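You operate a simulated robot arm through the tools that you are given. There is no shell and no other tool.

You run a simulated robot arm. Do the job below in one go: nothing can be reset, and whatever is moved stays where it is left.

TASK
Swap the white sash's white window handle for the brown one.
Fine: shut both of its clamps first; the old handle goes into a free block of the handle rack; the new spindle goes right down the square hole.

The check looks at the end state, three seconds after you hand in, the way a careful person would. Anything else that was tipped, shoved, dropped, spilled or broken makes it a failure.

THE ROBOT
A 7-joint arm with a two-finger parallel gripper, fixed in place. Base frame: the origin is on the floor under the middle of its stand, x ahead of it, y to its left, z up; the work surface is at about z = 0.864. Lengths are in m, angles in degrees, forces in N, time in s.
It reaches about 1.372 m from its shoulder. Its first joint turns from -149.0 to 149.0 degrees. Payload 3.43 kg.
Tool frame: the origin (TCP) lies between the finger pads and is the grasp point; the fingertips stand 0.03 m ahead of it; z points along the fingers, y is the line along which they close. The gripper opens to 0.094 m. The fingers are 0.028 m wide and 0.01 m thick; the gripper's body (0.05 by 0.096 m) begins 0.055 m behind the TCP.
Orientation is that of the tool frame in the base frame, as a unit quaternion [w, x, y, z]. With the fingers straight down and closing along the base's y, the tool's x points along the base's -x, its y along +y and its z along -z.

THE INTERFACE
- The arm moves only by the tool nudge_tool. Its argument "commands" is a list of rows, each a list of 7 numbers: the shift along the tool's x, y, z in mm, then the turn, a rotation vector about the tool's x, y, z in degrees, then the gripper command, from -1 (fully open) to 1 (shut), values between in proportion. In form: [[x, y, z, rx, ry, rz, fingers], ...]. A call has 1 to 20 rows; each row is the pose to reach, as a shift and turn from the pose commanded when the call began, along the tool's axes at that moment. Rows are played at 5 a second. More than 0.05 m and 8.6 degrees between two rows, or a gripper value outside its range, and nothing of the call is played. A pose out of reach is approached as far as the arm can. The call stops where the force on the tool passes 40 N (or 10 N more than at its start, if that is more) or the arm is blocked; 0.2 s more then pass. The fingers move at their own pace (about 0.045 m/s each) and stop on an object; they squeeze with about 45 N. The grip force told is the motor's: it shows also when the fingers shut on nothing. Time passes only in rows, and 0.2 s behind the last, so rows that repeat a pose let the fingers close. It gives the time, the measured TCP pose, the force on the tool (base axes), the opening and the grip force at its end, in the units of the frame above (readings bear some noise), with the torque about the TCP (base axes, N m) and any sound that the robot's microphone picked up, and new pictures: "pictures" is both (left out), scene, wrist or none.
- Cameras (640 x 400 px; columns grow to the right, rows downward): "scene" is fixed at [0.4198, -0.6468, 1.5411]; the picture's right is [0.92, -0.40, 0.00], its down [-0.20, -0.45, -0.87] and it looks along [0.35, 0.80, -0.49] (base axes); focal length 333 px, centre (320, 200). "wrist" rides on the gripper at [0.076, 0.014, -0.103] in the tool frame; the picture's right is [-0.18, 0.98, 0.00], its down [-0.75, -0.14, -0.64] and it looks along [-0.63, -0.12, 0.77] (tool axes); focal length 243 px, centre (320, 200).
- measure_at(camera, pixels): for up to 12 pixels [column, row] of the newest picture of that camera ("zoom" is the newest enlarged one), the place [x, y, z] in the base frame of the surface seen there, good to about 0.002 m, but the place of the scene camera against the robot may be out by one fixed shift of up to 0.025 m in any direction. No time passes.
- close_up(camera, box): a new picture of the part [left, top, right, bottom] of that camera's present view, enlarged. No time passes.
- finish_job(): hands the job in; it is judged then, once.

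Open the gripper and draw the arm clear of the work before you hand the job in, unless the task says otherwise.

The tools are called after "Emit:" as name(argument=value, ...) on one line, values as JSON. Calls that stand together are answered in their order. nudge_tool: Moves the arm, as the interface text tells. Its arguments: {"type":"object","properties":{"commands":{"type":"array","items":{"type":"array","items":{"type":"number"}}},"pictures":{"type":"string","enum":["both","scene","wrist","none"]}},"required":["commands"]} The other tools are called the same way: measure_at (camera, pixels) gives the place of the surface under pixels of a picture; close_up (camera, box) takes an enlarged picture of a part of a camera's view; finish_job () hands the job in.

At the start:

```text
time: 0.0
tool_pos: [0.8855, 0.437, 1.1734]
tool_rot: [-0.001, 0.001, 1.0, 0.0]
ft_force: [0.2, 0.1, 0.3]
torque: [0.01, 0.0, 0.0]
opening: 0.0939
grasp_force: 0.1
```

scene: 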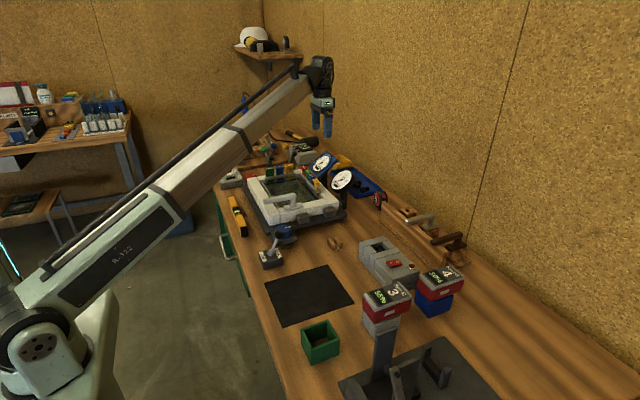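
wrist: 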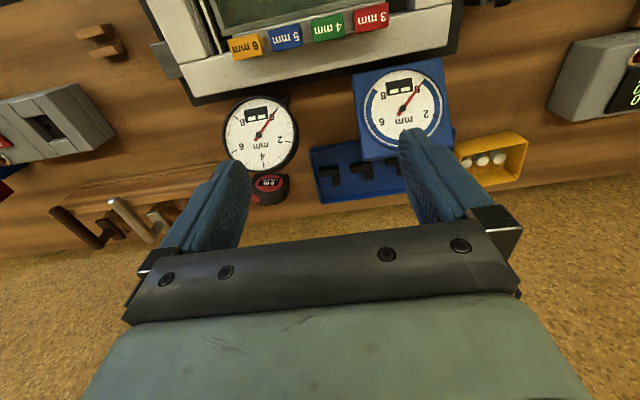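

The first pictures show a white window sash in a frame around scene pixel (290,200) and a rack of handles around (430,225). I take enlarged pictures to understand these before moving.

Emit:
close_up(camera="scene", box=[210, 130, 370, 230])

Emit:
close_up(camera="scene", box=[340, 170, 500, 270])

Emit:
close_up(camera="scene", box=[220, 200, 380, 300])

Emit:
close_up(camera="wrist", box=[0, 0, 640, 270])

```text
4.00 times, centred on (290, 180) of scene
```

zoom: 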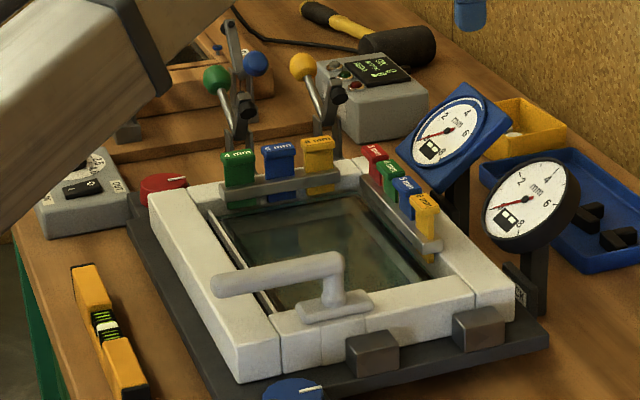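

```text
4.00 times, centred on (420, 220) of scene
```

zoom: 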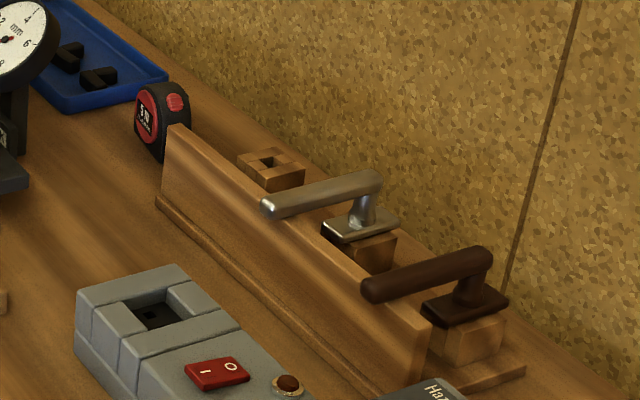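

```text
4.00 times, centred on (300, 250) of scene
```

zoom: 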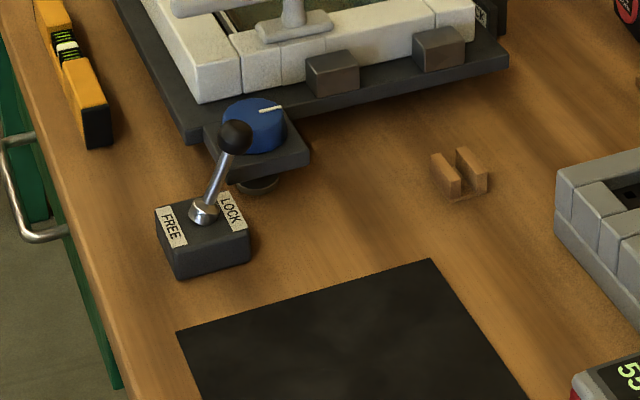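

```text
1.00 times, centred on (320, 135) of wrist (not enlarged: the box is as wide or as high as the picture)
```

zoom: 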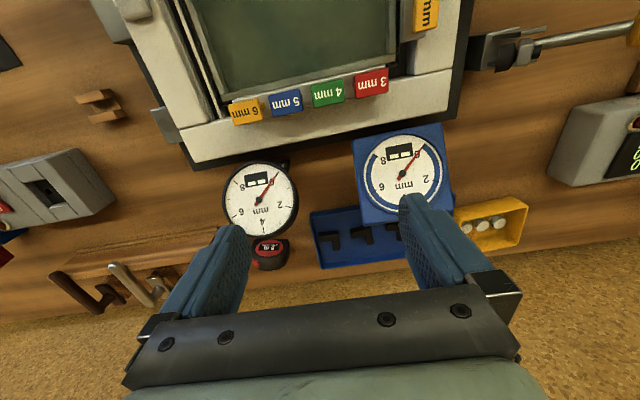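

The frame seems to have toggle-type clamps with coloured balls at scene (265,150)–(295,148). I zoom in further on these and the handle.

Emit:
close_up(camera="scene", box=[240, 120, 320, 170])

Emit:
close_up(camera="scene", box=[250, 180, 330, 230])

Emit:
close_up(camera="scene", box=[400, 200, 480, 250])

Emit:
close_up(camera="wrist", box=[400, 0, 640, 150])

```text
8.00 times, centred on (280, 145) of scene
```

zoom: 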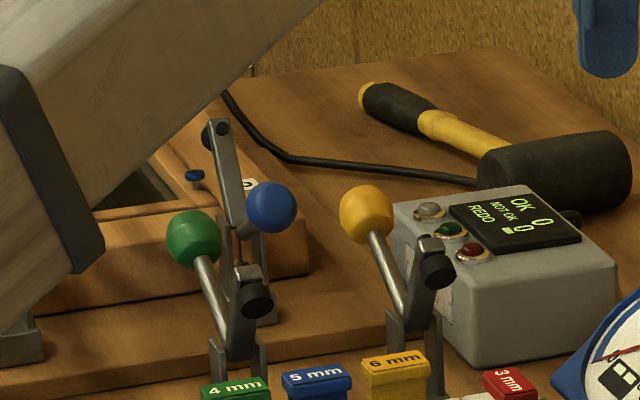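

```text
8.00 times, centred on (290, 205) of scene
```

zoom: 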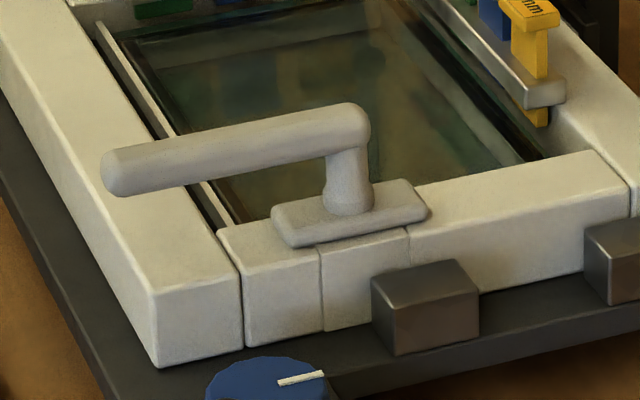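

```text
8.00 times, centred on (440, 225) of scene
```

zoom: 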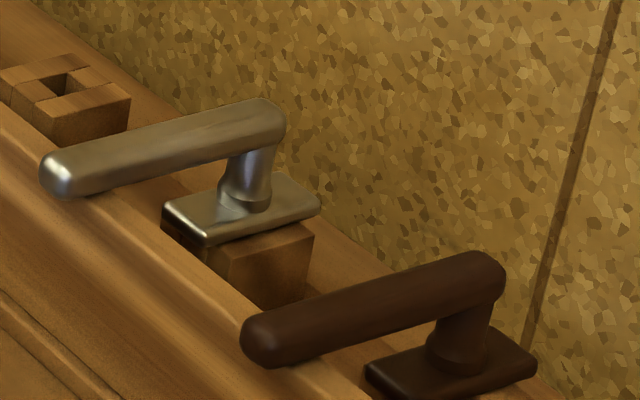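

```text
2.67 times, centred on (520, 75) of wrist
```

zoom: 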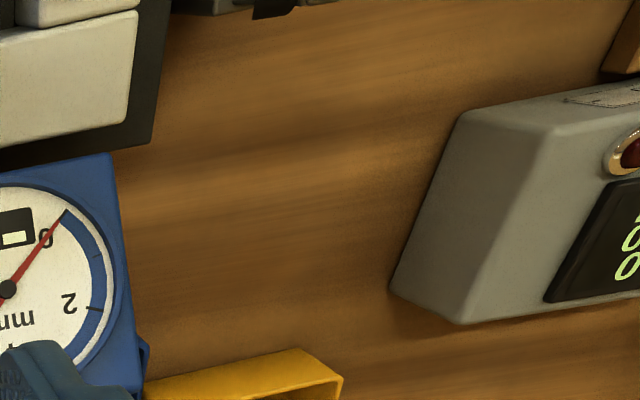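

I measure key points with the wrist camera (accurate frame) and the same kinds of points with the scene camera to find the scene camera's shift.

Emit:
measure_at(camera="wrist", pixels=[[193, 158], [458, 48], [369, 80], [244, 108], [120, 182], [55, 195], [425, 12], [480, 60], [110, 118], [100, 40], [50, 105], [260, 195]])

Emit:
measure_at(camera="scene", pixels=[[269, 225], [327, 206], [303, 168], [316, 180], [432, 217], [462, 235], [289, 171], [264, 150], [296, 147], [274, 146], [343, 178], [408, 210]])

```text
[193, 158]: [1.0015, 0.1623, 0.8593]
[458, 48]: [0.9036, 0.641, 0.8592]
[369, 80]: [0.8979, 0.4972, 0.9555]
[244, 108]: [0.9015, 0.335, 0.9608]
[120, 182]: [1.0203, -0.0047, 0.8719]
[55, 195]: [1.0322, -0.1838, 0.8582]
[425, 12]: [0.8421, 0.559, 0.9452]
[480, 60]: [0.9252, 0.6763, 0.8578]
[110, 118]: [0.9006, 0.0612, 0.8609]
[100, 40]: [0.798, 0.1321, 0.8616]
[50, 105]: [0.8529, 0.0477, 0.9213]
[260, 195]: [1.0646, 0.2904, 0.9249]
```

```text
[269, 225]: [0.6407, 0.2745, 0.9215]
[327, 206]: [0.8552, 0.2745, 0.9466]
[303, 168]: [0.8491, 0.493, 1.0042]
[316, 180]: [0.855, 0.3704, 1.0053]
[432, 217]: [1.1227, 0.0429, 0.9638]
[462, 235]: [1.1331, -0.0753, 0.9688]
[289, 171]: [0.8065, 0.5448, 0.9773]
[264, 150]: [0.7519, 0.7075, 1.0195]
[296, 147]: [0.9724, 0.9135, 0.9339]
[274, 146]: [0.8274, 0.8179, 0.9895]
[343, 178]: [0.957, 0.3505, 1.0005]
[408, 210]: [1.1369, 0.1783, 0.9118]
```

To see the sash, handle, and clamps from above, I draw the tool back 360 mm (base −x) at the same height, over the robot-side of the sash.

Emit:
nudge_tool(commands=[[45, 0, -10, 0, 0, 0, -1], [90, 0, -20, 0, 0, 0, -1], [135, 0, -30, 0, 0, 0, -1], [180, 0, -40, 0, 0, 0, -1], [225, 0, -50, 0, 0, 0, -1], [270, 0, -60, 0, 0, 0, -1], [315, 0, -70, 0, 0, 0, -1], [360, 0, -80, 0, 0, 0, -1], [360, 0, -80, 0, 0, 0, -1]], pictures="both")

```text
time: 2.0
tool_pos: [0.557, 0.466, 1.1898]
tool_rot: [0.031, -0.001, 0.999, 0.03]
ft_force: [0.1, -0.3, 0.1]
torque: [0.02, -0.01, 0.02]
opening: 0.0938
grasp_force: 0.1
out of reach, approached as far as the arm can: row 3, 4, 5, 6, 7, 8, 9
```

scene: 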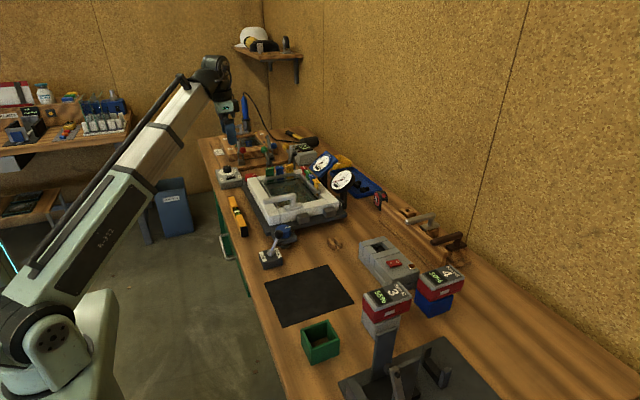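
wrist: 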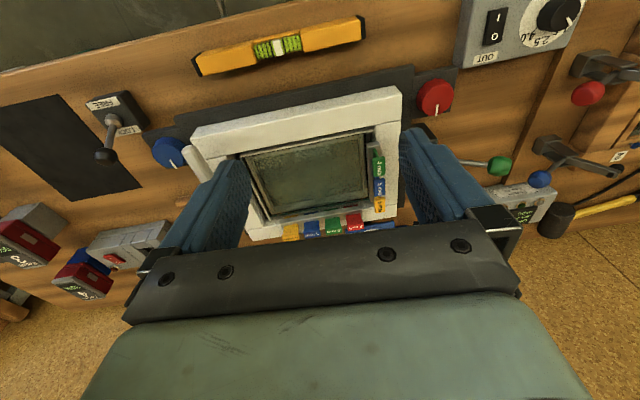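

The sash is now seen whole at wrist (310,160), with coloured clamps at right (490,165), (540,180), (590,95). I zoom in on several parts.

Emit:
close_up(camera="wrist", box=[400, 0, 640, 250])

Emit:
close_up(camera="wrist", box=[60, 50, 420, 250])

Emit:
close_up(camera="scene", box=[210, 110, 330, 185])

```text
1.60 times, centred on (520, 125) of wrist
```

zoom: 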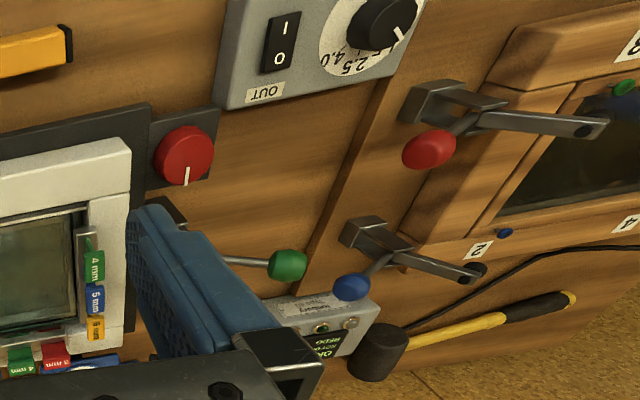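

```text
1.78 times, centred on (240, 150) of wrist
```

zoom: 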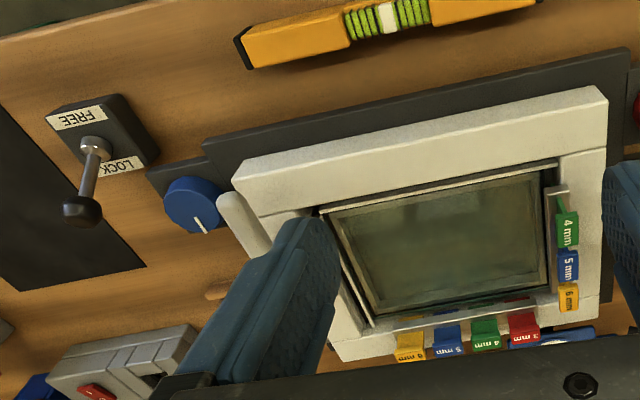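

```text
5.33 times, centred on (270, 148) of scene
```

zoom: 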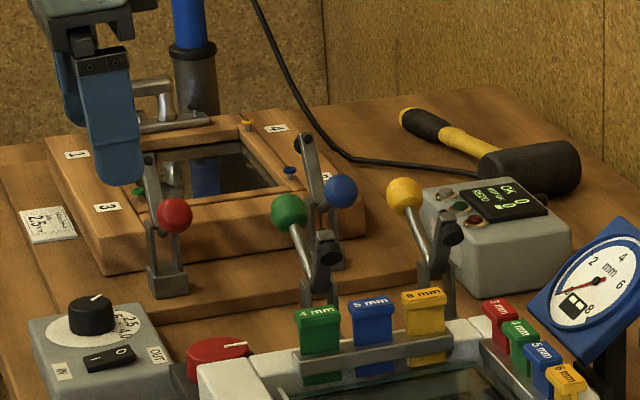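

The white sash's clamps appear to be the green and yellow ones (black tips facing −y), and red/blue belong to the wooden sash beyond. I measure them in both views to calibrate the scene camera shift.

Emit:
measure_at(camera="wrist", pixels=[[500, 165], [540, 179], [587, 95], [170, 152], [436, 97], [388, 92], [247, 238], [380, 205], [279, 48], [115, 120], [104, 155], [354, 220]])

Emit:
measure_at(camera="scene", pixels=[[264, 150], [286, 147], [274, 146], [284, 229], [252, 175], [269, 170], [289, 170], [303, 169], [235, 222], [268, 258], [279, 234], [302, 172]])

Emit:
close_up(camera="scene", box=[250, 130, 310, 180])

```text
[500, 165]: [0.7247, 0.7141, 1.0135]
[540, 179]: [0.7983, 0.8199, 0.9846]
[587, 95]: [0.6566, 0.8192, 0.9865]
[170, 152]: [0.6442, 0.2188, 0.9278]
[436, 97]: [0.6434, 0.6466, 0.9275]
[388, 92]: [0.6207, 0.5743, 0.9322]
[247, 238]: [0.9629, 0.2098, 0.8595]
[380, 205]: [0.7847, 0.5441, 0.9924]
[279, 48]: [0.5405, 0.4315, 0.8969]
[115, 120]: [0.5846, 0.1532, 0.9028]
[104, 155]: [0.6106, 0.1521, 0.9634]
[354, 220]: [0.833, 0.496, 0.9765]
```

```text
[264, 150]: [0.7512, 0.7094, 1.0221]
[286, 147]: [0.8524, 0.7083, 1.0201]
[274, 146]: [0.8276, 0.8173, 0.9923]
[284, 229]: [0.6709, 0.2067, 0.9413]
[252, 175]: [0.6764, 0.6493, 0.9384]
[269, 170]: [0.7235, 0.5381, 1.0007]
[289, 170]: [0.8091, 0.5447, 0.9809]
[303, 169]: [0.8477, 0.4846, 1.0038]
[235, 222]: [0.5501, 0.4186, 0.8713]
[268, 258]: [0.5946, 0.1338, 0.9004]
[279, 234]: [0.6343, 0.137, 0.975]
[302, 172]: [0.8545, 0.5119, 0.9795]
```

```text
8.00 times, centred on (280, 155) of scene
```

zoom: 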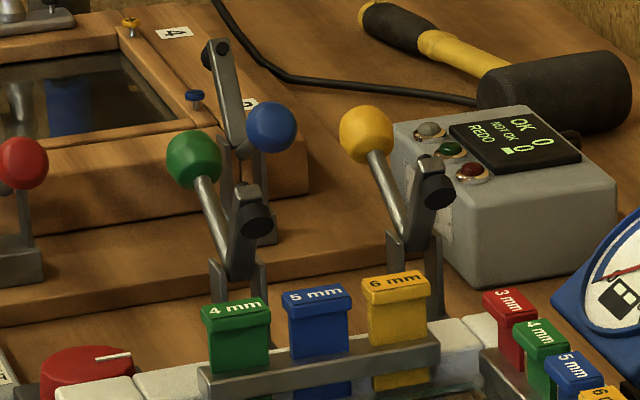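

Scene readings are about +0.025 in x off; I will trust the wrist camera. Next I move over the white handle (about x 0.69, y 0.27) at a safe height to view it between the fingers.

Emit:
nudge_tool(commands=[[-27, -28, 10, 0, 0, 0, -1], [-54, -56, 20, 0, 0, 0, -1], [-81, -84, 30, 0, 0, 0, -1], [-108, -112, 40, 0, 0, 0, -1], [-135, -140, 50, 0, 0, 0, -1], [-165, -167, 60, 0, 0, 0, -1], [-165, -167, 60, 0, 0, 0, -1]], pictures="both")

```text
time: 3.6
tool_pos: [0.7265, 0.3051, 1.1305]
tool_rot: [0.032, 0.0, 0.999, 0.029]
ft_force: [0.6, 0.0, 0.2]
torque: [-0.02, 0.0, 0.03]
opening: 0.0938
grasp_force: 0.0
```

scene: 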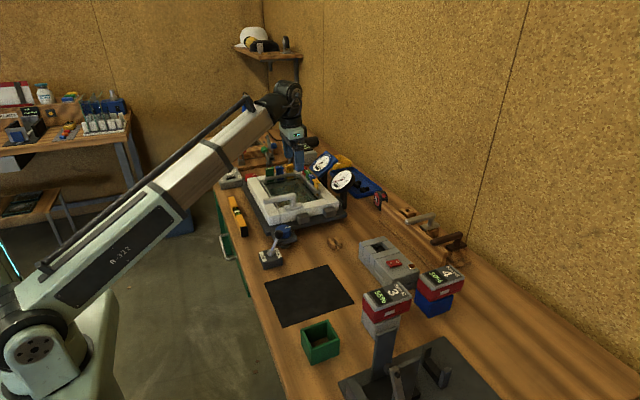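
wrist: 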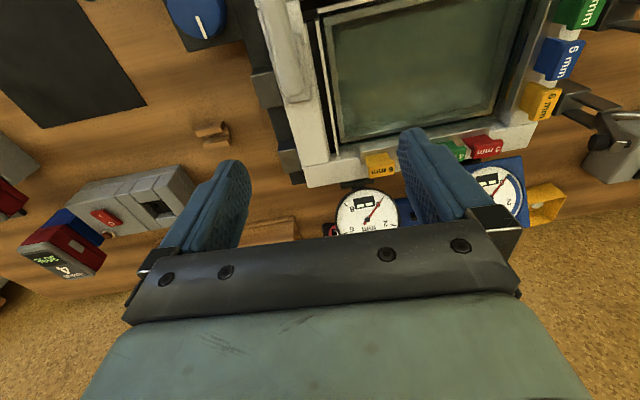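

The handle is now too near the top of the wrist image (290,50). I level the tool (turn +3.3, +3.7) and move back 110 mm and 30 mm toward −y.

Emit:
nudge_tool(commands=[[28, -7, 0, 0.8, 0.9, 0, -1], [55, -15, 0, 1.6, 1.8, 0, -1], [82, -22, 0, 2.5, 2.8, 0, -1], [110, -30, 0, 3.3, 3.7, 0, -1], [110, -30, 0, 3.3, 3.7, 0, -1]], pictures="wrist")

```text
time: 4.8
tool_pos: [0.6224, 0.2766, 1.1071]
tool_rot: [0.005, 0.001, 1.0, 0.003]
ft_force: [-0.1, -0.1, -0.4]
torque: [0.01, -0.01, -0.01]
opening: 0.094
grasp_force: 0.0
out of reach, approached as far as the arm can: row 4, 5
```

wrist: 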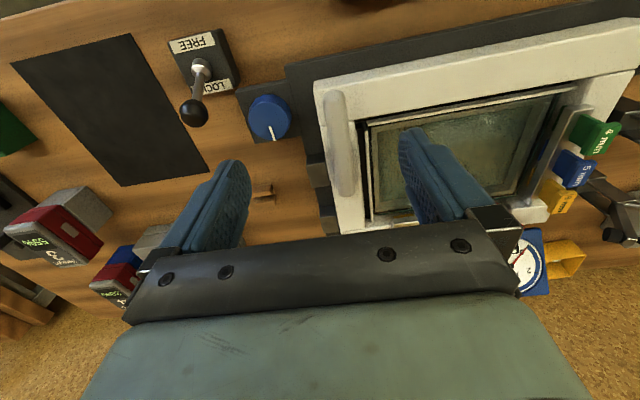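

The white handle's grip is clearly visible from (333,95) to (345,190), running along −x → +x. I zoom in and measure it.

Emit:
close_up(camera="wrist", box=[260, 60, 460, 240])

Emit:
measure_at(camera="wrist", pixels=[[335, 95], [337, 120], [341, 150], [345, 180], [346, 190], [320, 90], [318, 150], [320, 185], [365, 130], [560, 50], [150, 90], [345, 197]])

```text
2.22 times, centred on (360, 150) of wrist
```

zoom: 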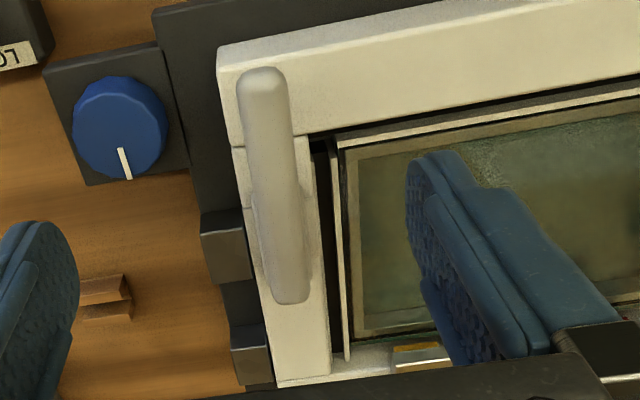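

```text
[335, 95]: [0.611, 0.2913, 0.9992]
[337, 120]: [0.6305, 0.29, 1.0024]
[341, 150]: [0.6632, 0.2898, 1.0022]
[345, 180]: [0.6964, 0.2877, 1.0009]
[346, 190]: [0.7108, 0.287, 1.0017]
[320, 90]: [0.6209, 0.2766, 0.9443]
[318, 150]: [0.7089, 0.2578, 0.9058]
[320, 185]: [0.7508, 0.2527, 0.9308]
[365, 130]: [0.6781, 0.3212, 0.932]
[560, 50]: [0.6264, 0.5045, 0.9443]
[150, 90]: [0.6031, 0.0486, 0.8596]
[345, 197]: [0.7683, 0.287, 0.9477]
```

The white grip's top is at z≈1.002, y≈0.289, x from 0.605 to 0.715. Next I move over to inspect the green and yellow clamps: to about (0.70, 0.68, 1.18).

Emit:
nudge_tool(commands=[[-10, 20, -20, 0, 0, 0, -1], [-20, 60, -40, 0, 0, 0, -1], [-28, 100, -60, 0, 0, 0, -1], [-36, 145, -70, 0, 0, 0, -1], [-44, 190, -75, 0, 0, 0, -1], [-52, 235, -75, 0, 0, 0, -1], [-60, 280, -75, 0, 0, 0, -1], [-68, 325, -75, 0, 0, 0, -1], [-75, 365, -75, 0, 0, 0, -1], [-80, 400, -75, 0, 0, 0, -1], [-80, 400, -75, 0, 0, 0, -1]], pictures="both")

```text
time: 7.2
tool_pos: [0.7013, 0.6797, 1.1813]
tool_rot: [0.0, 0.0, 1.0, 0.0]
ft_force: [0.5, 0.3, -0.4]
torque: [0.01, 0.03, 0.0]
opening: 0.0941
grasp_force: 0.0
out of reach, approached as far as the arm can: row 1, 2, 3, 4, 5
```

scene: 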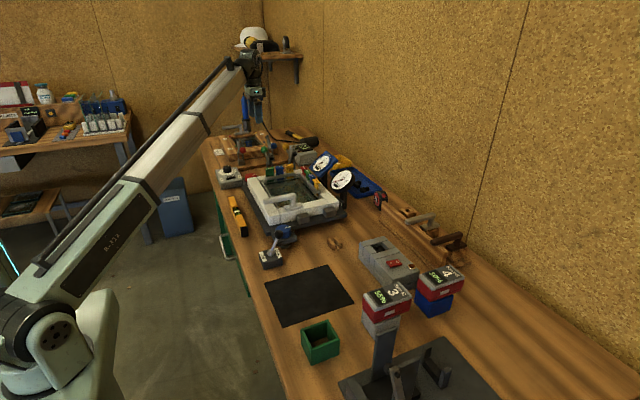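
wrist: 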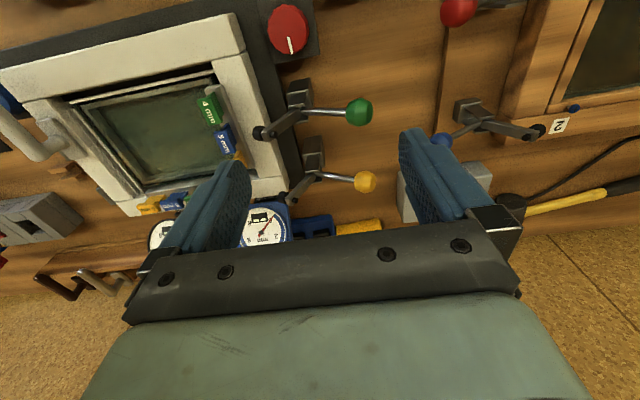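

The green and yellow clamps are visible at (300,110) and (310,175). I zoom in and measure their parts.

Emit:
close_up(camera="wrist", box=[230, 70, 400, 220])

Emit:
measure_at(camera="wrist", pixels=[[359, 111], [365, 181], [299, 88], [312, 148], [262, 132], [290, 200], [297, 113], [313, 178], [340, 112], [345, 179], [245, 60], [280, 130]])

Emit:
close_up(camera="scene", box=[250, 130, 320, 180])

```text
2.67 times, centred on (315, 145) of wrist
```

zoom: 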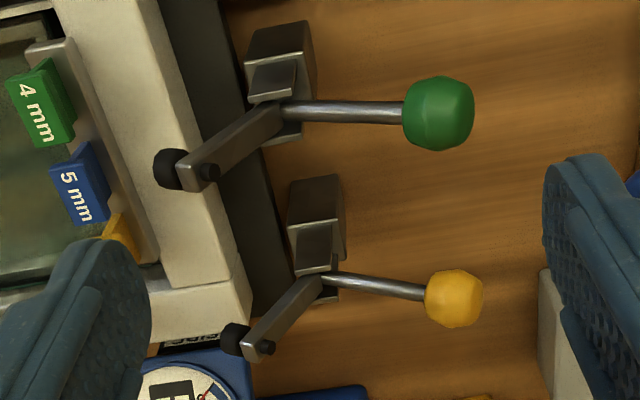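

```text
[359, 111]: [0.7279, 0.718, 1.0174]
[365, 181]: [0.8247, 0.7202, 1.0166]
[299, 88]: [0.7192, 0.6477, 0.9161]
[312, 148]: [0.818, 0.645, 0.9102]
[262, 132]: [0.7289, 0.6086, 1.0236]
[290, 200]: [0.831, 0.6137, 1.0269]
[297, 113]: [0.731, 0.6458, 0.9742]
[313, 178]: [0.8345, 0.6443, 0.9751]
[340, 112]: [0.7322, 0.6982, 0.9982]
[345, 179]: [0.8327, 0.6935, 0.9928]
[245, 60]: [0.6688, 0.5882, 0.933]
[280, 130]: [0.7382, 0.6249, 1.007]
```

```text
8.00 times, centred on (285, 155) of scene
```

zoom: 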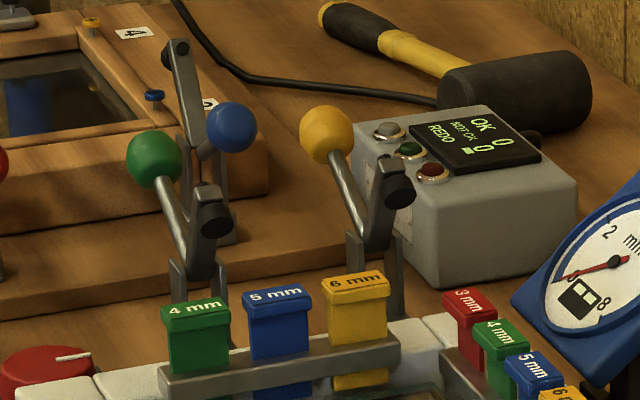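

Green ball centre ≈ (0.733, 0.719, 1.004), pivot ≈ (0.645, 0.967) in y,z; the bar is up at ~50°, so the lever must swing up toward −y by ~50°. I rotate the tool 90° about its z so the fingers close along x, and move above the green ball.

Emit:
nudge_tool(commands=[[-3, 4, 0, 0, 0, 8.2, -0.3], [-6, 8, 0, 0, 0, 16.4, -0.3], [-9, 12, 0, 0, 0, 24.6, -0.3], [-12, 16, 0, 0, 0, 32.8, -0.3], [-15, 20, 0, 0, 0, 41, -0.3], [-18, 24, 0, 0, 0, 49.2, -0.3], [-21, 28, 0, 0, 0, 57.4, -0.3], [-24, 31, 0, 0, 0, 65.6, -0.3], [-27, 34, 0, 0, 0, 73.8, -0.3], [-30, 37, 0, 0, 0, 82, -0.3], [-32, 39, 0, 0, 0, 90, -0.3], [-32, 39, 0, 0, 0, 90, -0.3]], pictures="both")

```text
time: 9.8
tool_pos: [0.7358, 0.7176, 1.1812]
tool_rot: [0.0, 0.708, 0.706, -0.001]
ft_force: [0.2, -0.1, 1.0]
torque: [0.03, 0.0, 0.02]
opening: 0.0609
grasp_force: 0.0
```

scene: 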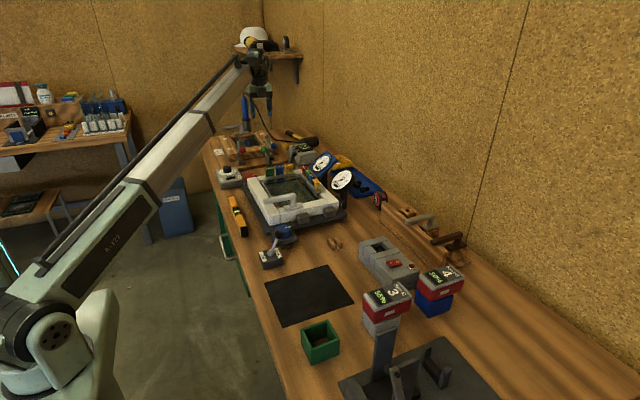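
wrist: 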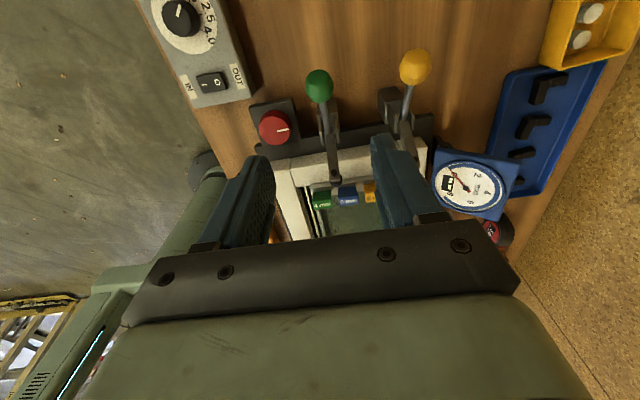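

The tool now has x=+y, y=+x, z=down. I zoom and measure the ball and clamp from this view to refine.

Emit:
close_up(camera="wrist", box=[250, 40, 450, 220])

Emit:
measure_at(camera="wrist", pixels=[[319, 86], [415, 67], [324, 110], [333, 150], [334, 178], [409, 95], [330, 130], [312, 86], [326, 86], [319, 78], [319, 95], [395, 100]])

```text
2.22 times, centred on (350, 130) of wrist
```

zoom: 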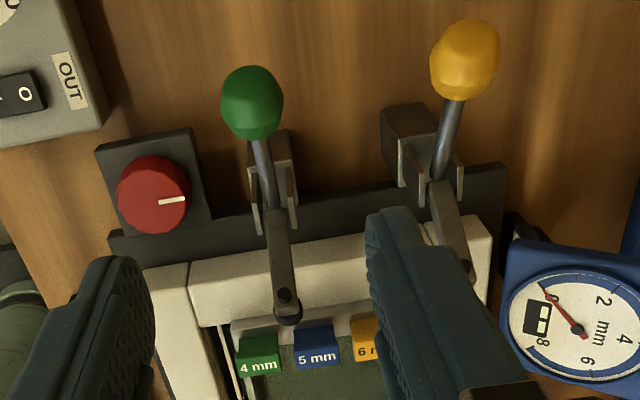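

```text
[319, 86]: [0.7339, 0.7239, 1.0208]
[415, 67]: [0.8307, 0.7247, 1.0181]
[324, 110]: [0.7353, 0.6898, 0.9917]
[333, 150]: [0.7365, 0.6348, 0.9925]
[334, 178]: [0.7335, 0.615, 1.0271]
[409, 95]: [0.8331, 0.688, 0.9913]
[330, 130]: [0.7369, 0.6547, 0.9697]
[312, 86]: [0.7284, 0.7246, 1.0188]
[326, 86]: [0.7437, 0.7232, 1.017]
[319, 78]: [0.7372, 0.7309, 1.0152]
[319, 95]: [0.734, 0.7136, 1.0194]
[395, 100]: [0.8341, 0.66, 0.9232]
```

Ball centre refined to (0.733, 0.720, 1.006); pivot ≈ (y 0.646, z 0.959). I descend with a 61 mm opening and close gently on the ball's ±x sides.

Emit:
nudge_tool(commands=[[1, -1, 40, 0, 0, 0, -0.3], [2, -2, 80, 0, 0, 0, -0.3], [2.4, -3, 120, 0, 0, 0, -0.3], [2.4, -3, 150, 0, 0, 0, -0.3], [2.4, -3, 175, 0, 0, 0, -0.3], [2.4, -3, 175, 0, 0, 0, -0.3]], pictures="wrist")

```text
time: 11.2
tool_pos: [0.7328, 0.7181, 1.0047]
tool_rot: [-0.001, 0.707, 0.707, 0.0]
ft_force: [0.1, 1.0, -0.2]
torque: [0.0, -0.02, -0.02]
opening: 0.0611
grasp_force: 0.0
```

wrist: 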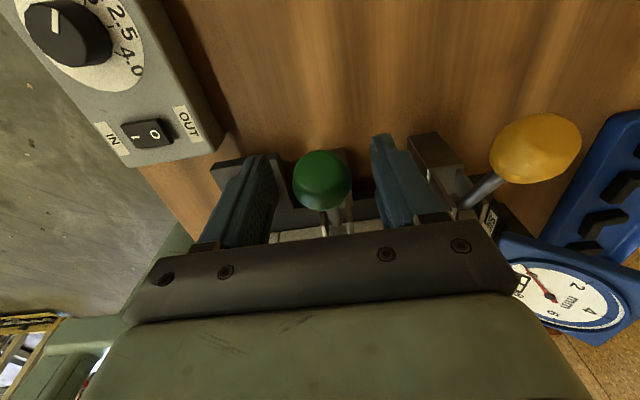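

The green ball at (322,180) sits centered between the fingers. I close on it.

Emit:
nudge_tool(commands=[[0, 0, 0, 0, 0, 0, 0.2], [0, 0, 0, 0, 0, 0, 0.5], [0, 0, 0, 0, 0, 0, 1], [0, 0, 0, 0, 0, 0, 1]], pictures="wrist")

```text
time: 12.2
tool_pos: [0.7361, 0.7174, 1.0044]
tool_rot: [-0.001, 0.708, 0.706, 0.001]
ft_force: [15.4, 1.9, 1.0]
torque: [-0.04, -0.06, -0.15]
opening: 0.0326
grasp_force: 45.0
```

wrist: 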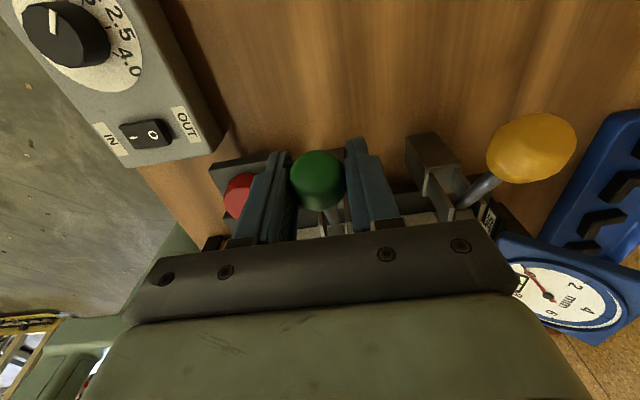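

Gripped at 32.6 mm opening; a 15 N side force shows the ball is ~3 mm further in +x, so I shift by that and swing the first part of the arc (to ~56°).

Emit:
nudge_tool(commands=[[0, 3, 0, 0, 0, 0, 1], [-3.2, 3, -4.9, 0, 0, 0, 1], [-6.8, 3, -9.4, 0, 0, 0, 1], [-10.9, 3, -13.9, 0, 0, 0, 1], [-15.3, 3, -18.2, 0, 0, 0, 1], [-20, 3, -22.1, 0, 0, 0, 1], [-25, 3, -25.7, 0, 0, 0, 1], [-25, 3, -25.7, 0, 0, 0, 1]], pictures="both")

```text
time: 14.0
tool_pos: [0.7347, 0.6981, 1.0332]
tool_rot: [-0.005, 0.706, 0.708, 0.003]
ft_force: [-3.3, 3.9, 0.5]
torque: [0.23, -0.21, -0.07]
opening: 0.0318
grasp_force: 45.2
stopped in row 8: the force on the tool passed its limit at 41 N (the readings are from after the stop); the commanded pose is now the measured one
```

scene: 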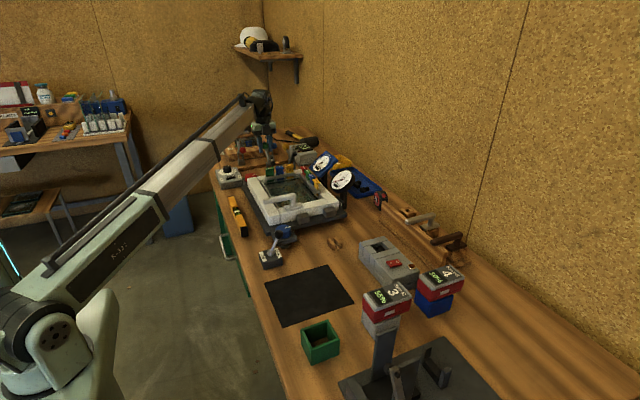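
wrist: 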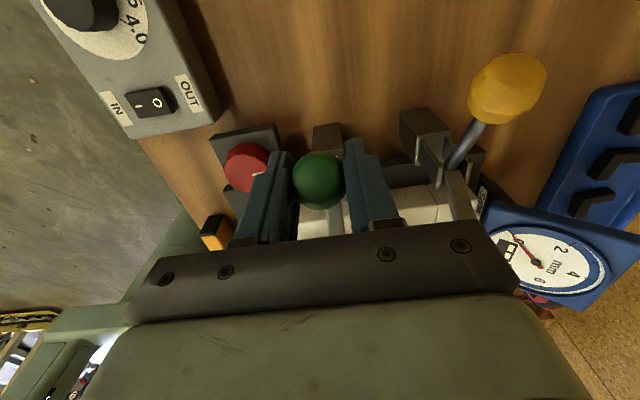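

The ball moved to (0.698, 1.033) and the force passed 41 N in the last row. I zoom in to see how far the clamp has swung.

Emit:
close_up(camera="scene", box=[230, 120, 320, 180])

Emit:
close_up(camera="wrist", box=[220, 100, 480, 240])

```text
6.67 times, centred on (275, 150) of scene
```

zoom: 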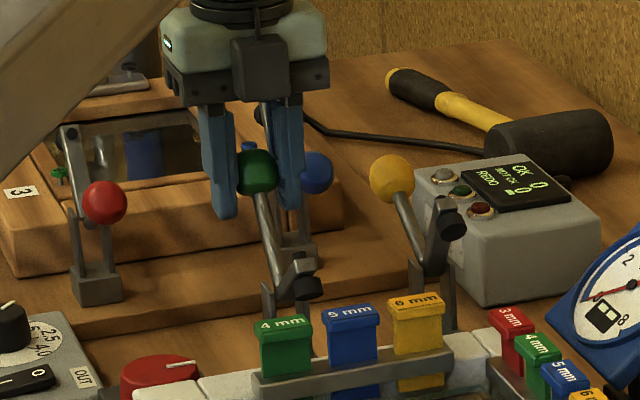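

```text
2.46 times, centred on (350, 170) of wrist
```

zoom: 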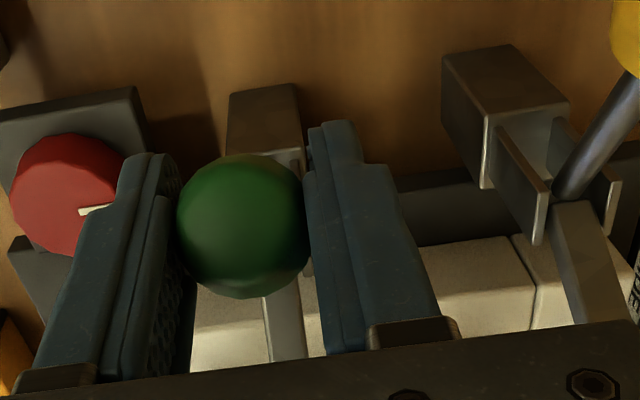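

The bar has swung partway down (tip now at scene zoom (308,285)). I continue the arc in small steps with a slightly higher pivot estimate.

Emit:
nudge_tool(commands=[[-2.5, 0, -2, 0, 0, 0, 1], [-5, 0, -3.7, 0, 0, 0, 1], [-8, 0, -5.4, 0, 0, 0, 1], [-11.5, 0, -7.3, 0, 0, 0, 1], [-15, 0, -9.1, 0, 0, 0, 1], [-18.3, 0, -10.6, 0, 0, 0, 1]], pictures="scene")

```text
time: 15.4
tool_pos: [0.735, 0.6817, 1.0457]
tool_rot: [-0.006, 0.706, 0.709, 0.005]
ft_force: [-1.5, 28.5, 17.1]
torque: [1.5, 0.06, 0.01]
opening: 0.0314
grasp_force: 44.7
```

scene: 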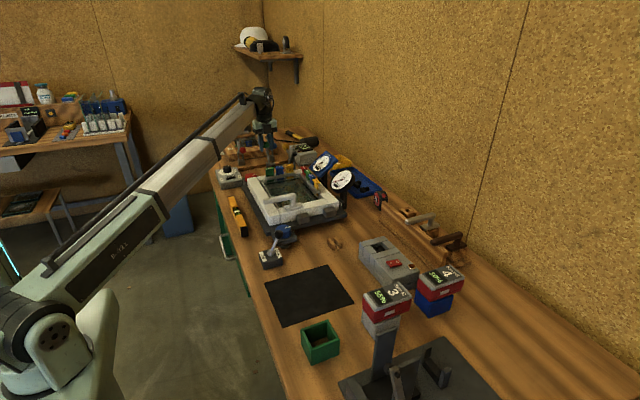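

The reaction (28 N outward, 18 N resisting) says my radius is slightly small. I continue the arc a little further out.

Emit:
nudge_tool(commands=[[-1, 0, -2.5, 0, 0, 0, 1], [-3.5, 0, -4.5, 0, 0, 0, 1], [-7, 0, -6.3, 0, 0, 0, 1], [-11, 0, -7.8, 0, 0, 0, 1], [-15.3, 0, -9, 0, 0, 0, 1], [-20, 0, -10.2, 0, 0, 0, 1], [-24.5, 0, -11, 0, 0, 0, 1]], pictures="scene")

Emit:
close_up(camera="scene", box=[230, 120, 320, 180])

```text
time: 17.0
tool_pos: [0.7349, 0.653, 1.0539]
tool_rot: [-0.004, 0.706, 0.708, 0.005]
ft_force: [0.9, 18.8, 20.0]
torque: [1.43, -0.01, 0.03]
opening: 0.032
grasp_force: 45.6
```

scene: 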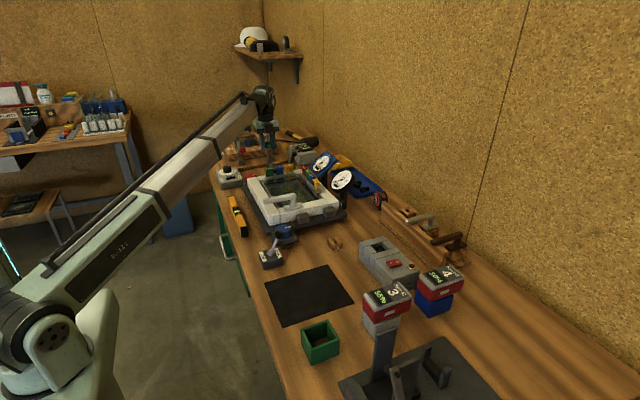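

```text
6.67 times, centred on (275, 150) of scene
```

zoom: 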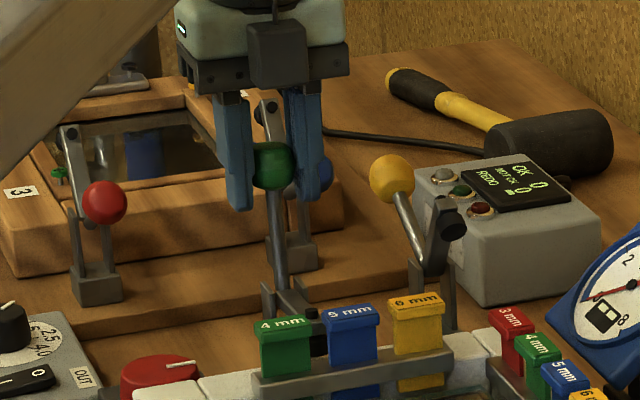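

The lever is nearly vertical now and the bar almost horizontal. I push further in −y until the clamp seats.

Emit:
nudge_tool(commands=[[-4, 0, -1, 0, 0, 0, 1], [-8, 0, -1.8, 0, 0, 0, 1], [-12, 0, -2.2, 0, 0, 0, 1], [-16, 0, -2.2, 0, 0, 0, 1], [-20, 0, -2, 0, 0, 0, 1], [-20, 0, -2, 0, 0, 0, 1]], pictures="scene")

Emit:
close_up(camera="scene", box=[230, 120, 320, 180])

```text
time: 17.9
tool_pos: [0.7349, 0.6463, 1.0553]
tool_rot: [-0.008, 0.704, 0.71, 0.006]
ft_force: [-1.2, 10.4, -2.8]
torque: [-0.84, -0.02, -0.04]
opening: 0.0319
grasp_force: 45.2
stopped in row 4: the force on the tool passed its limit at 44 N (the readings are from after the stop); the commanded pose is now the measured one
```

scene: 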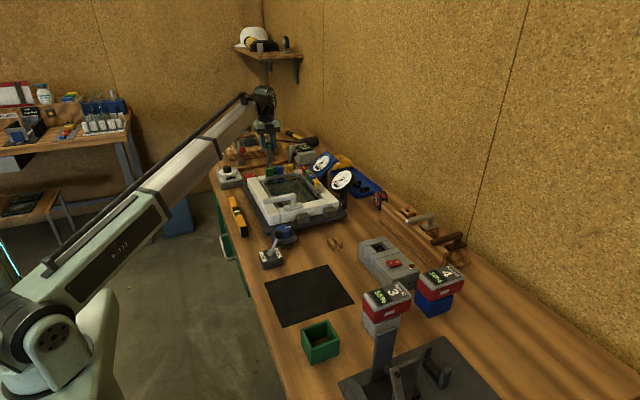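

```text
6.67 times, centred on (275, 150) of scene
```

zoom: 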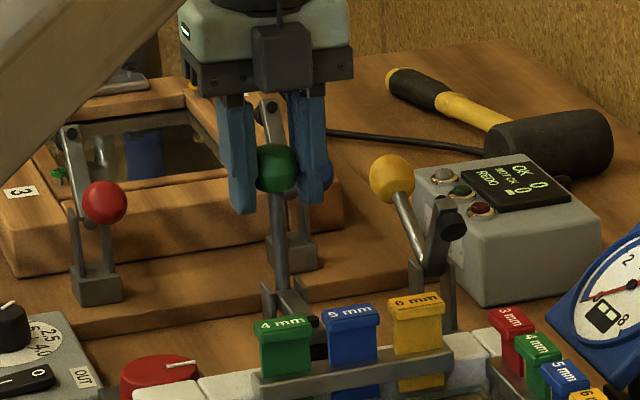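

The push hit its stop at ball y=0.646 (lever vertical). I open the fingers and rise straight up to see whether it stays shut.

Emit:
nudge_tool(commands=[[0, 0, 0, 0, 0, 0, -0.3], [0, 0, 0, 0, 0, 0, -0.3], [0, 0, 0, 0, 0, 0, -0.3], [0, 0, -40, 0, 0, 0, -0.3], [0, 0, -80, 0, 0, 0, -0.3], [10, 0, -120, 0, 0, 0, -0.3], [10, 0, -120, 0, 0, 0, -0.3]], pictures="both")

Emit:
close_up(camera="scene", box=[230, 120, 320, 180])

Emit:
close_up(camera="wrist", box=[220, 20, 470, 230])

```text
time: 19.5
tool_pos: [0.736, 0.6537, 1.179]
tool_rot: [-0.007, 0.705, 0.709, 0.005]
ft_force: [-0.5, -0.2, -0.4]
torque: [0.0, 0.01, 0.02]
opening: 0.061
grasp_force: 0.0
```

scene: 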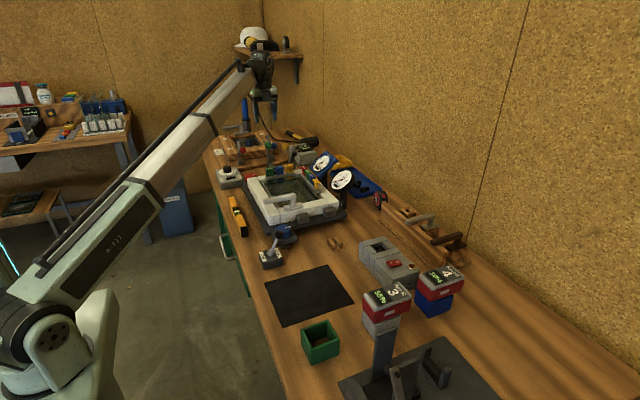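
wrist: 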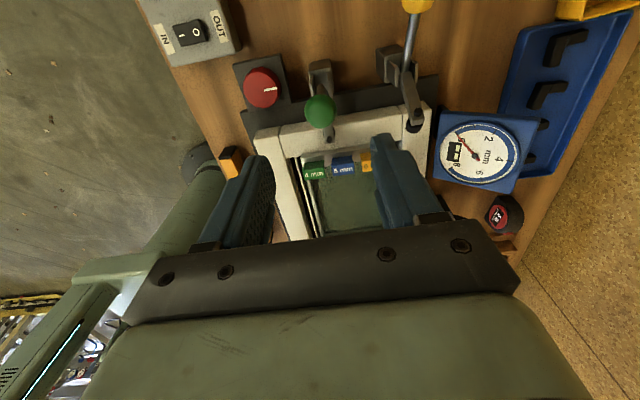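

```text
6.67 times, centred on (275, 150) of scene
```

zoom: 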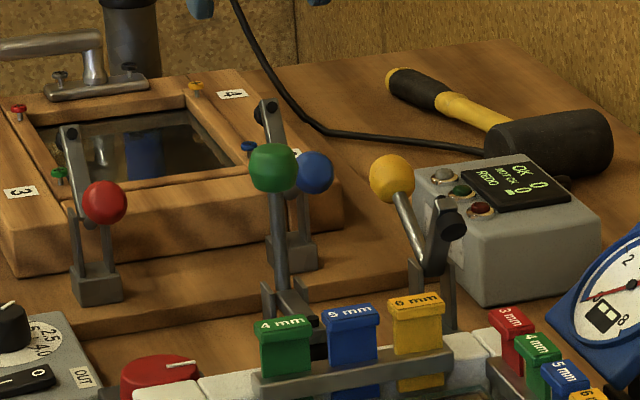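

```text
1.90 times, centred on (345, 125) of wrist
```

zoom: 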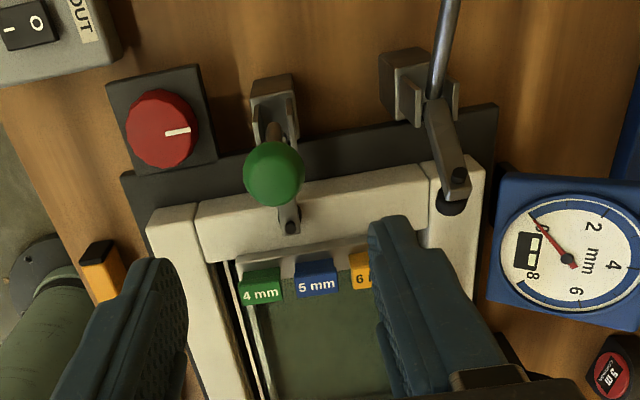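

The green lever stays upright with the bar over the sash's +y member. I measure the ball and bar tip to confirm it is fully shut.

Emit:
measure_at(camera="wrist", pixels=[[319, 110], [330, 137], [328, 128], [332, 141], [345, 130], [313, 130], [409, 90], [411, 118]])

Emit:
close_up(camera="scene", box=[254, 150, 294, 180])

```text
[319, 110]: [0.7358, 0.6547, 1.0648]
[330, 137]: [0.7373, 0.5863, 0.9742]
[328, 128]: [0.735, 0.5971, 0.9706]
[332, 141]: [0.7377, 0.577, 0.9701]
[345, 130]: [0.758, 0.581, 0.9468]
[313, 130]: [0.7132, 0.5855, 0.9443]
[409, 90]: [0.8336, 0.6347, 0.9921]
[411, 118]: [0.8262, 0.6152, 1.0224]
```

```text
13.33 times, centred on (274, 165) of scene
```

zoom: 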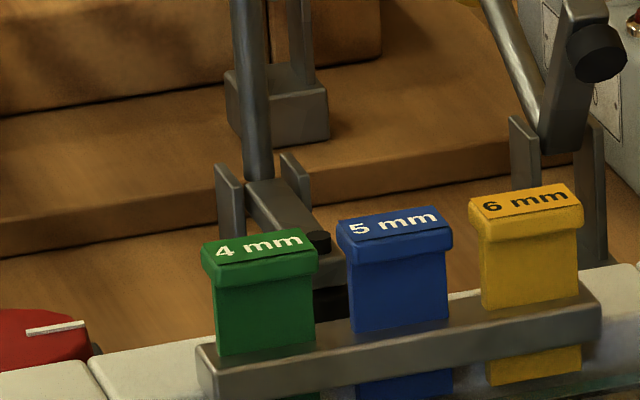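

Green is fully shut: bar top level at z≈0.970 with its pad on the sash. Now I move above the yellow ball (≈0.8345, 0.7195) and level the tool.

Emit:
nudge_tool(commands=[[16, 25, 0, 0, -0.3, 0.1, -0.3], [33, 50, 0, -0.1, -0.6, 0.2, -0.3], [50, 75, 0, -0.1, -0.9, 0.3, -0.3], [66, 98.5, 0, -0.2, -1, 0.3, -0.3], [66, 98.5, 0, -0.2, -1, 0.3, -0.3]], pictures="wrist")

Emit:
close_up(camera="wrist", box=[220, 40, 450, 220])

Emit:
measure_at(camera="wrist", pixels=[[319, 86], [312, 86], [326, 86], [319, 80], [319, 93], [324, 110], [333, 150]])

```text
time: 20.7
tool_pos: [0.8342, 0.7194, 1.1791]
tool_rot: [0.0, 0.707, 0.707, 0.001]
ft_force: [0.2, 0.2, 1.1]
torque: [0.0, -0.02, -0.03]
opening: 0.0612
grasp_force: 0.0
```

wrist: 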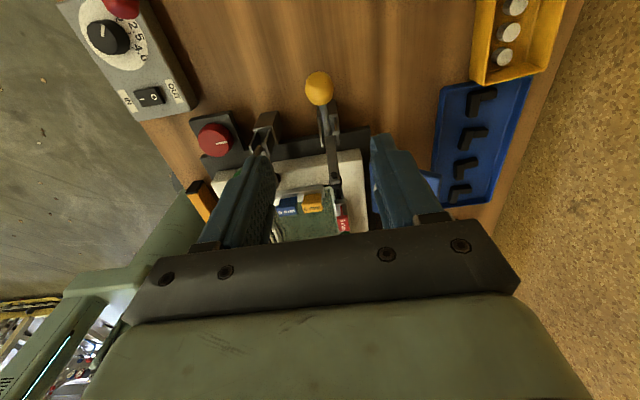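

```text
2.22 times, centred on (335, 130) of wrist
```

zoom: 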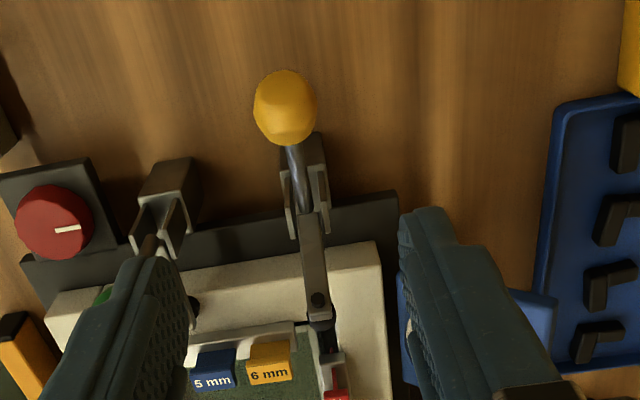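

```text
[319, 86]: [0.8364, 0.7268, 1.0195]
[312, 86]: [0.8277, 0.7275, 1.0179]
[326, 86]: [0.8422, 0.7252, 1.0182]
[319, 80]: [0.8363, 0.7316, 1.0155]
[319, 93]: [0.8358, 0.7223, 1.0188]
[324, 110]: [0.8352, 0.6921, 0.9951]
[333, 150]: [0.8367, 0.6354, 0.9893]
```

The yellow ball centre is at ≈(0.835, 0.721, 1.005), directly below. I descend and close on it.

Emit:
nudge_tool(commands=[[0.5, 0.5, 40, 0, 0, 0, -0.3], [1, 1, 80, 0, 0, 0, -0.3], [1, 1, 120, 0, 0, 0, -0.3], [1, 1, 150, 0, 0, 0, -0.3], [1, 1, 173, 0, 0, 0, -0.3], [1, 1, 173, 0, 0, 0, -0.3], [1, 1, 173, 0, 0, 0, 0.2], [1, 1, 173, 0, 0, 0, 0.5], [1, 1, 173, 0, 0, 0, 1], [1, 1, 173, 0, 0, 0, 1]], pictures="wrist")

```text
time: 22.9
tool_pos: [0.8346, 0.7187, 1.0029]
tool_rot: [0.0, 0.707, 0.707, 0.001]
ft_force: [-16.7, -1.9, -4.3]
torque: [0.21, 0.02, 0.09]
opening: 0.0316
grasp_force: 45.6
```

wrist: 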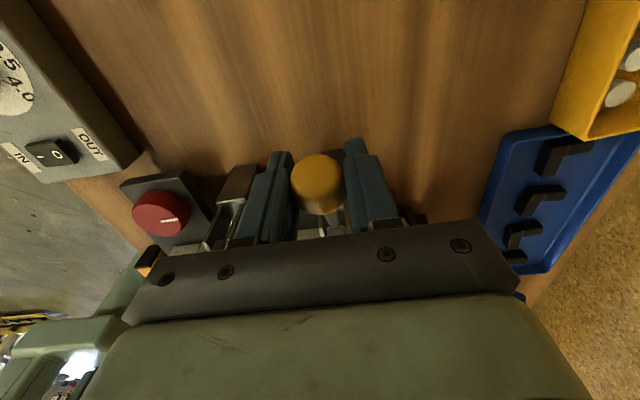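

Gripped (31.6 mm). I relieve the side force by −1.5 mm in x and swing the arc's first half.

Emit:
nudge_tool(commands=[[0, -1.5, 0, 0, 0, 0, 1], [-3, -1.5, -4.9, 0, 0, 0, 1], [-6.1, -1.5, -9.6, 0, 0, 0, 1], [-9.8, -1.5, -14.4, 0, 0, 0, 1], [-13.9, -1.5, -19.2, 0, 0, 0, 1], [-18.3, -1.5, -23.6, 0, 0, 0, 1], [-22.9, -1.5, -27.8, 0, 0, 0, 1], [-28, -1.5, -31.9, 0, 0, 0, 1], [-33, -1.5, -35.6, 0, 0, 0, 1]], pictures="none")

```text
time: 24.9
tool_pos: [0.8352, 0.6884, 1.0395]
tool_rot: [0.001, 0.706, 0.708, 0.006]
ft_force: [20.4, 27.2, 8.8]
torque: [1.45, 0.05, 0.05]
opening: 0.0318
grasp_force: 45.0
```

Halfway with 27 N resisting, similar to green; I correct x by +1.5 mm and continue to the shut position.

Emit:
nudge_tool(commands=[[-2, 1, -2, 0, 0, 0, 1], [-6, 1.5, -4.3, 0, 0, 0, 1], [-10.9, 1.5, -6.6, 0, 0, 0, 1], [-16.5, 1.5, -8.8, 0, 0, 0, 1], [-22.5, 1.5, -10.7, 0, 0, 0, 1], [-28.5, 1.5, -12, 0, 0, 0, 1], [-34.4, 1.5, -12.8, 0, 0, 0, 1]], pictures="none")

```text
time: 26.5
tool_pos: [0.8348, 0.6533, 1.0508]
tool_rot: [0.001, 0.707, 0.707, 0.002]
ft_force: [8.3, 16.9, 7.3]
torque: [1.37, -0.14, -0.04]
opening: 0.0314
grasp_force: 45.2
```

The ball is at y=0.653; I push on to the end stop.

Emit:
nudge_tool(commands=[[-4, 0, -1, 0, 0, 0, 1], [-8, 0, -1.6, 0, 0, 0, 1], [-12, 0, -2, 0, 0, 0, 1], [-16, 0, -2, 0, 0, 0, 1], [-20, 0, -2, 0, 0, 0, 1], [-20, 0, -2, 0, 0, 0, 1]], pictures="scene")

Emit:
close_up(camera="scene", box=[240, 120, 330, 180])

```text
time: 27.4
tool_pos: [0.8356, 0.6473, 1.0521]
tool_rot: [-0.001, 0.705, 0.709, 0.003]
ft_force: [1.5, 12.1, -8.6]
torque: [-0.85, -0.23, 0.0]
opening: 0.0318
grasp_force: 45.3
stopped in row 4: the force on the tool passed its limit at 43 N (the readings are from after the stop); the commanded pose is now the measured one
```

scene: 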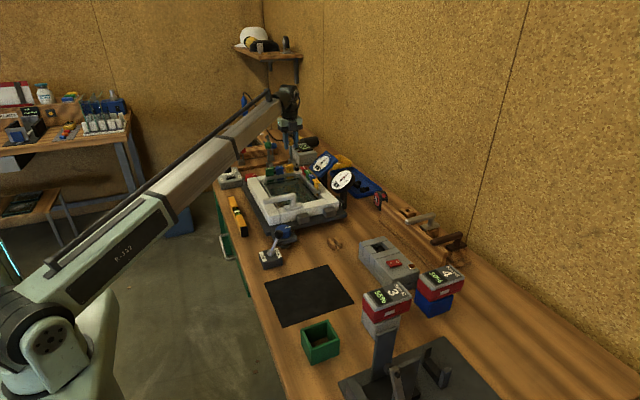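

```text
6.67 times, centred on (285, 150) of scene
```

zoom: 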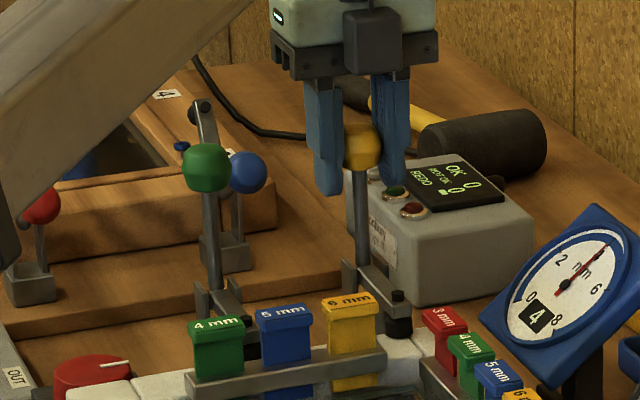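

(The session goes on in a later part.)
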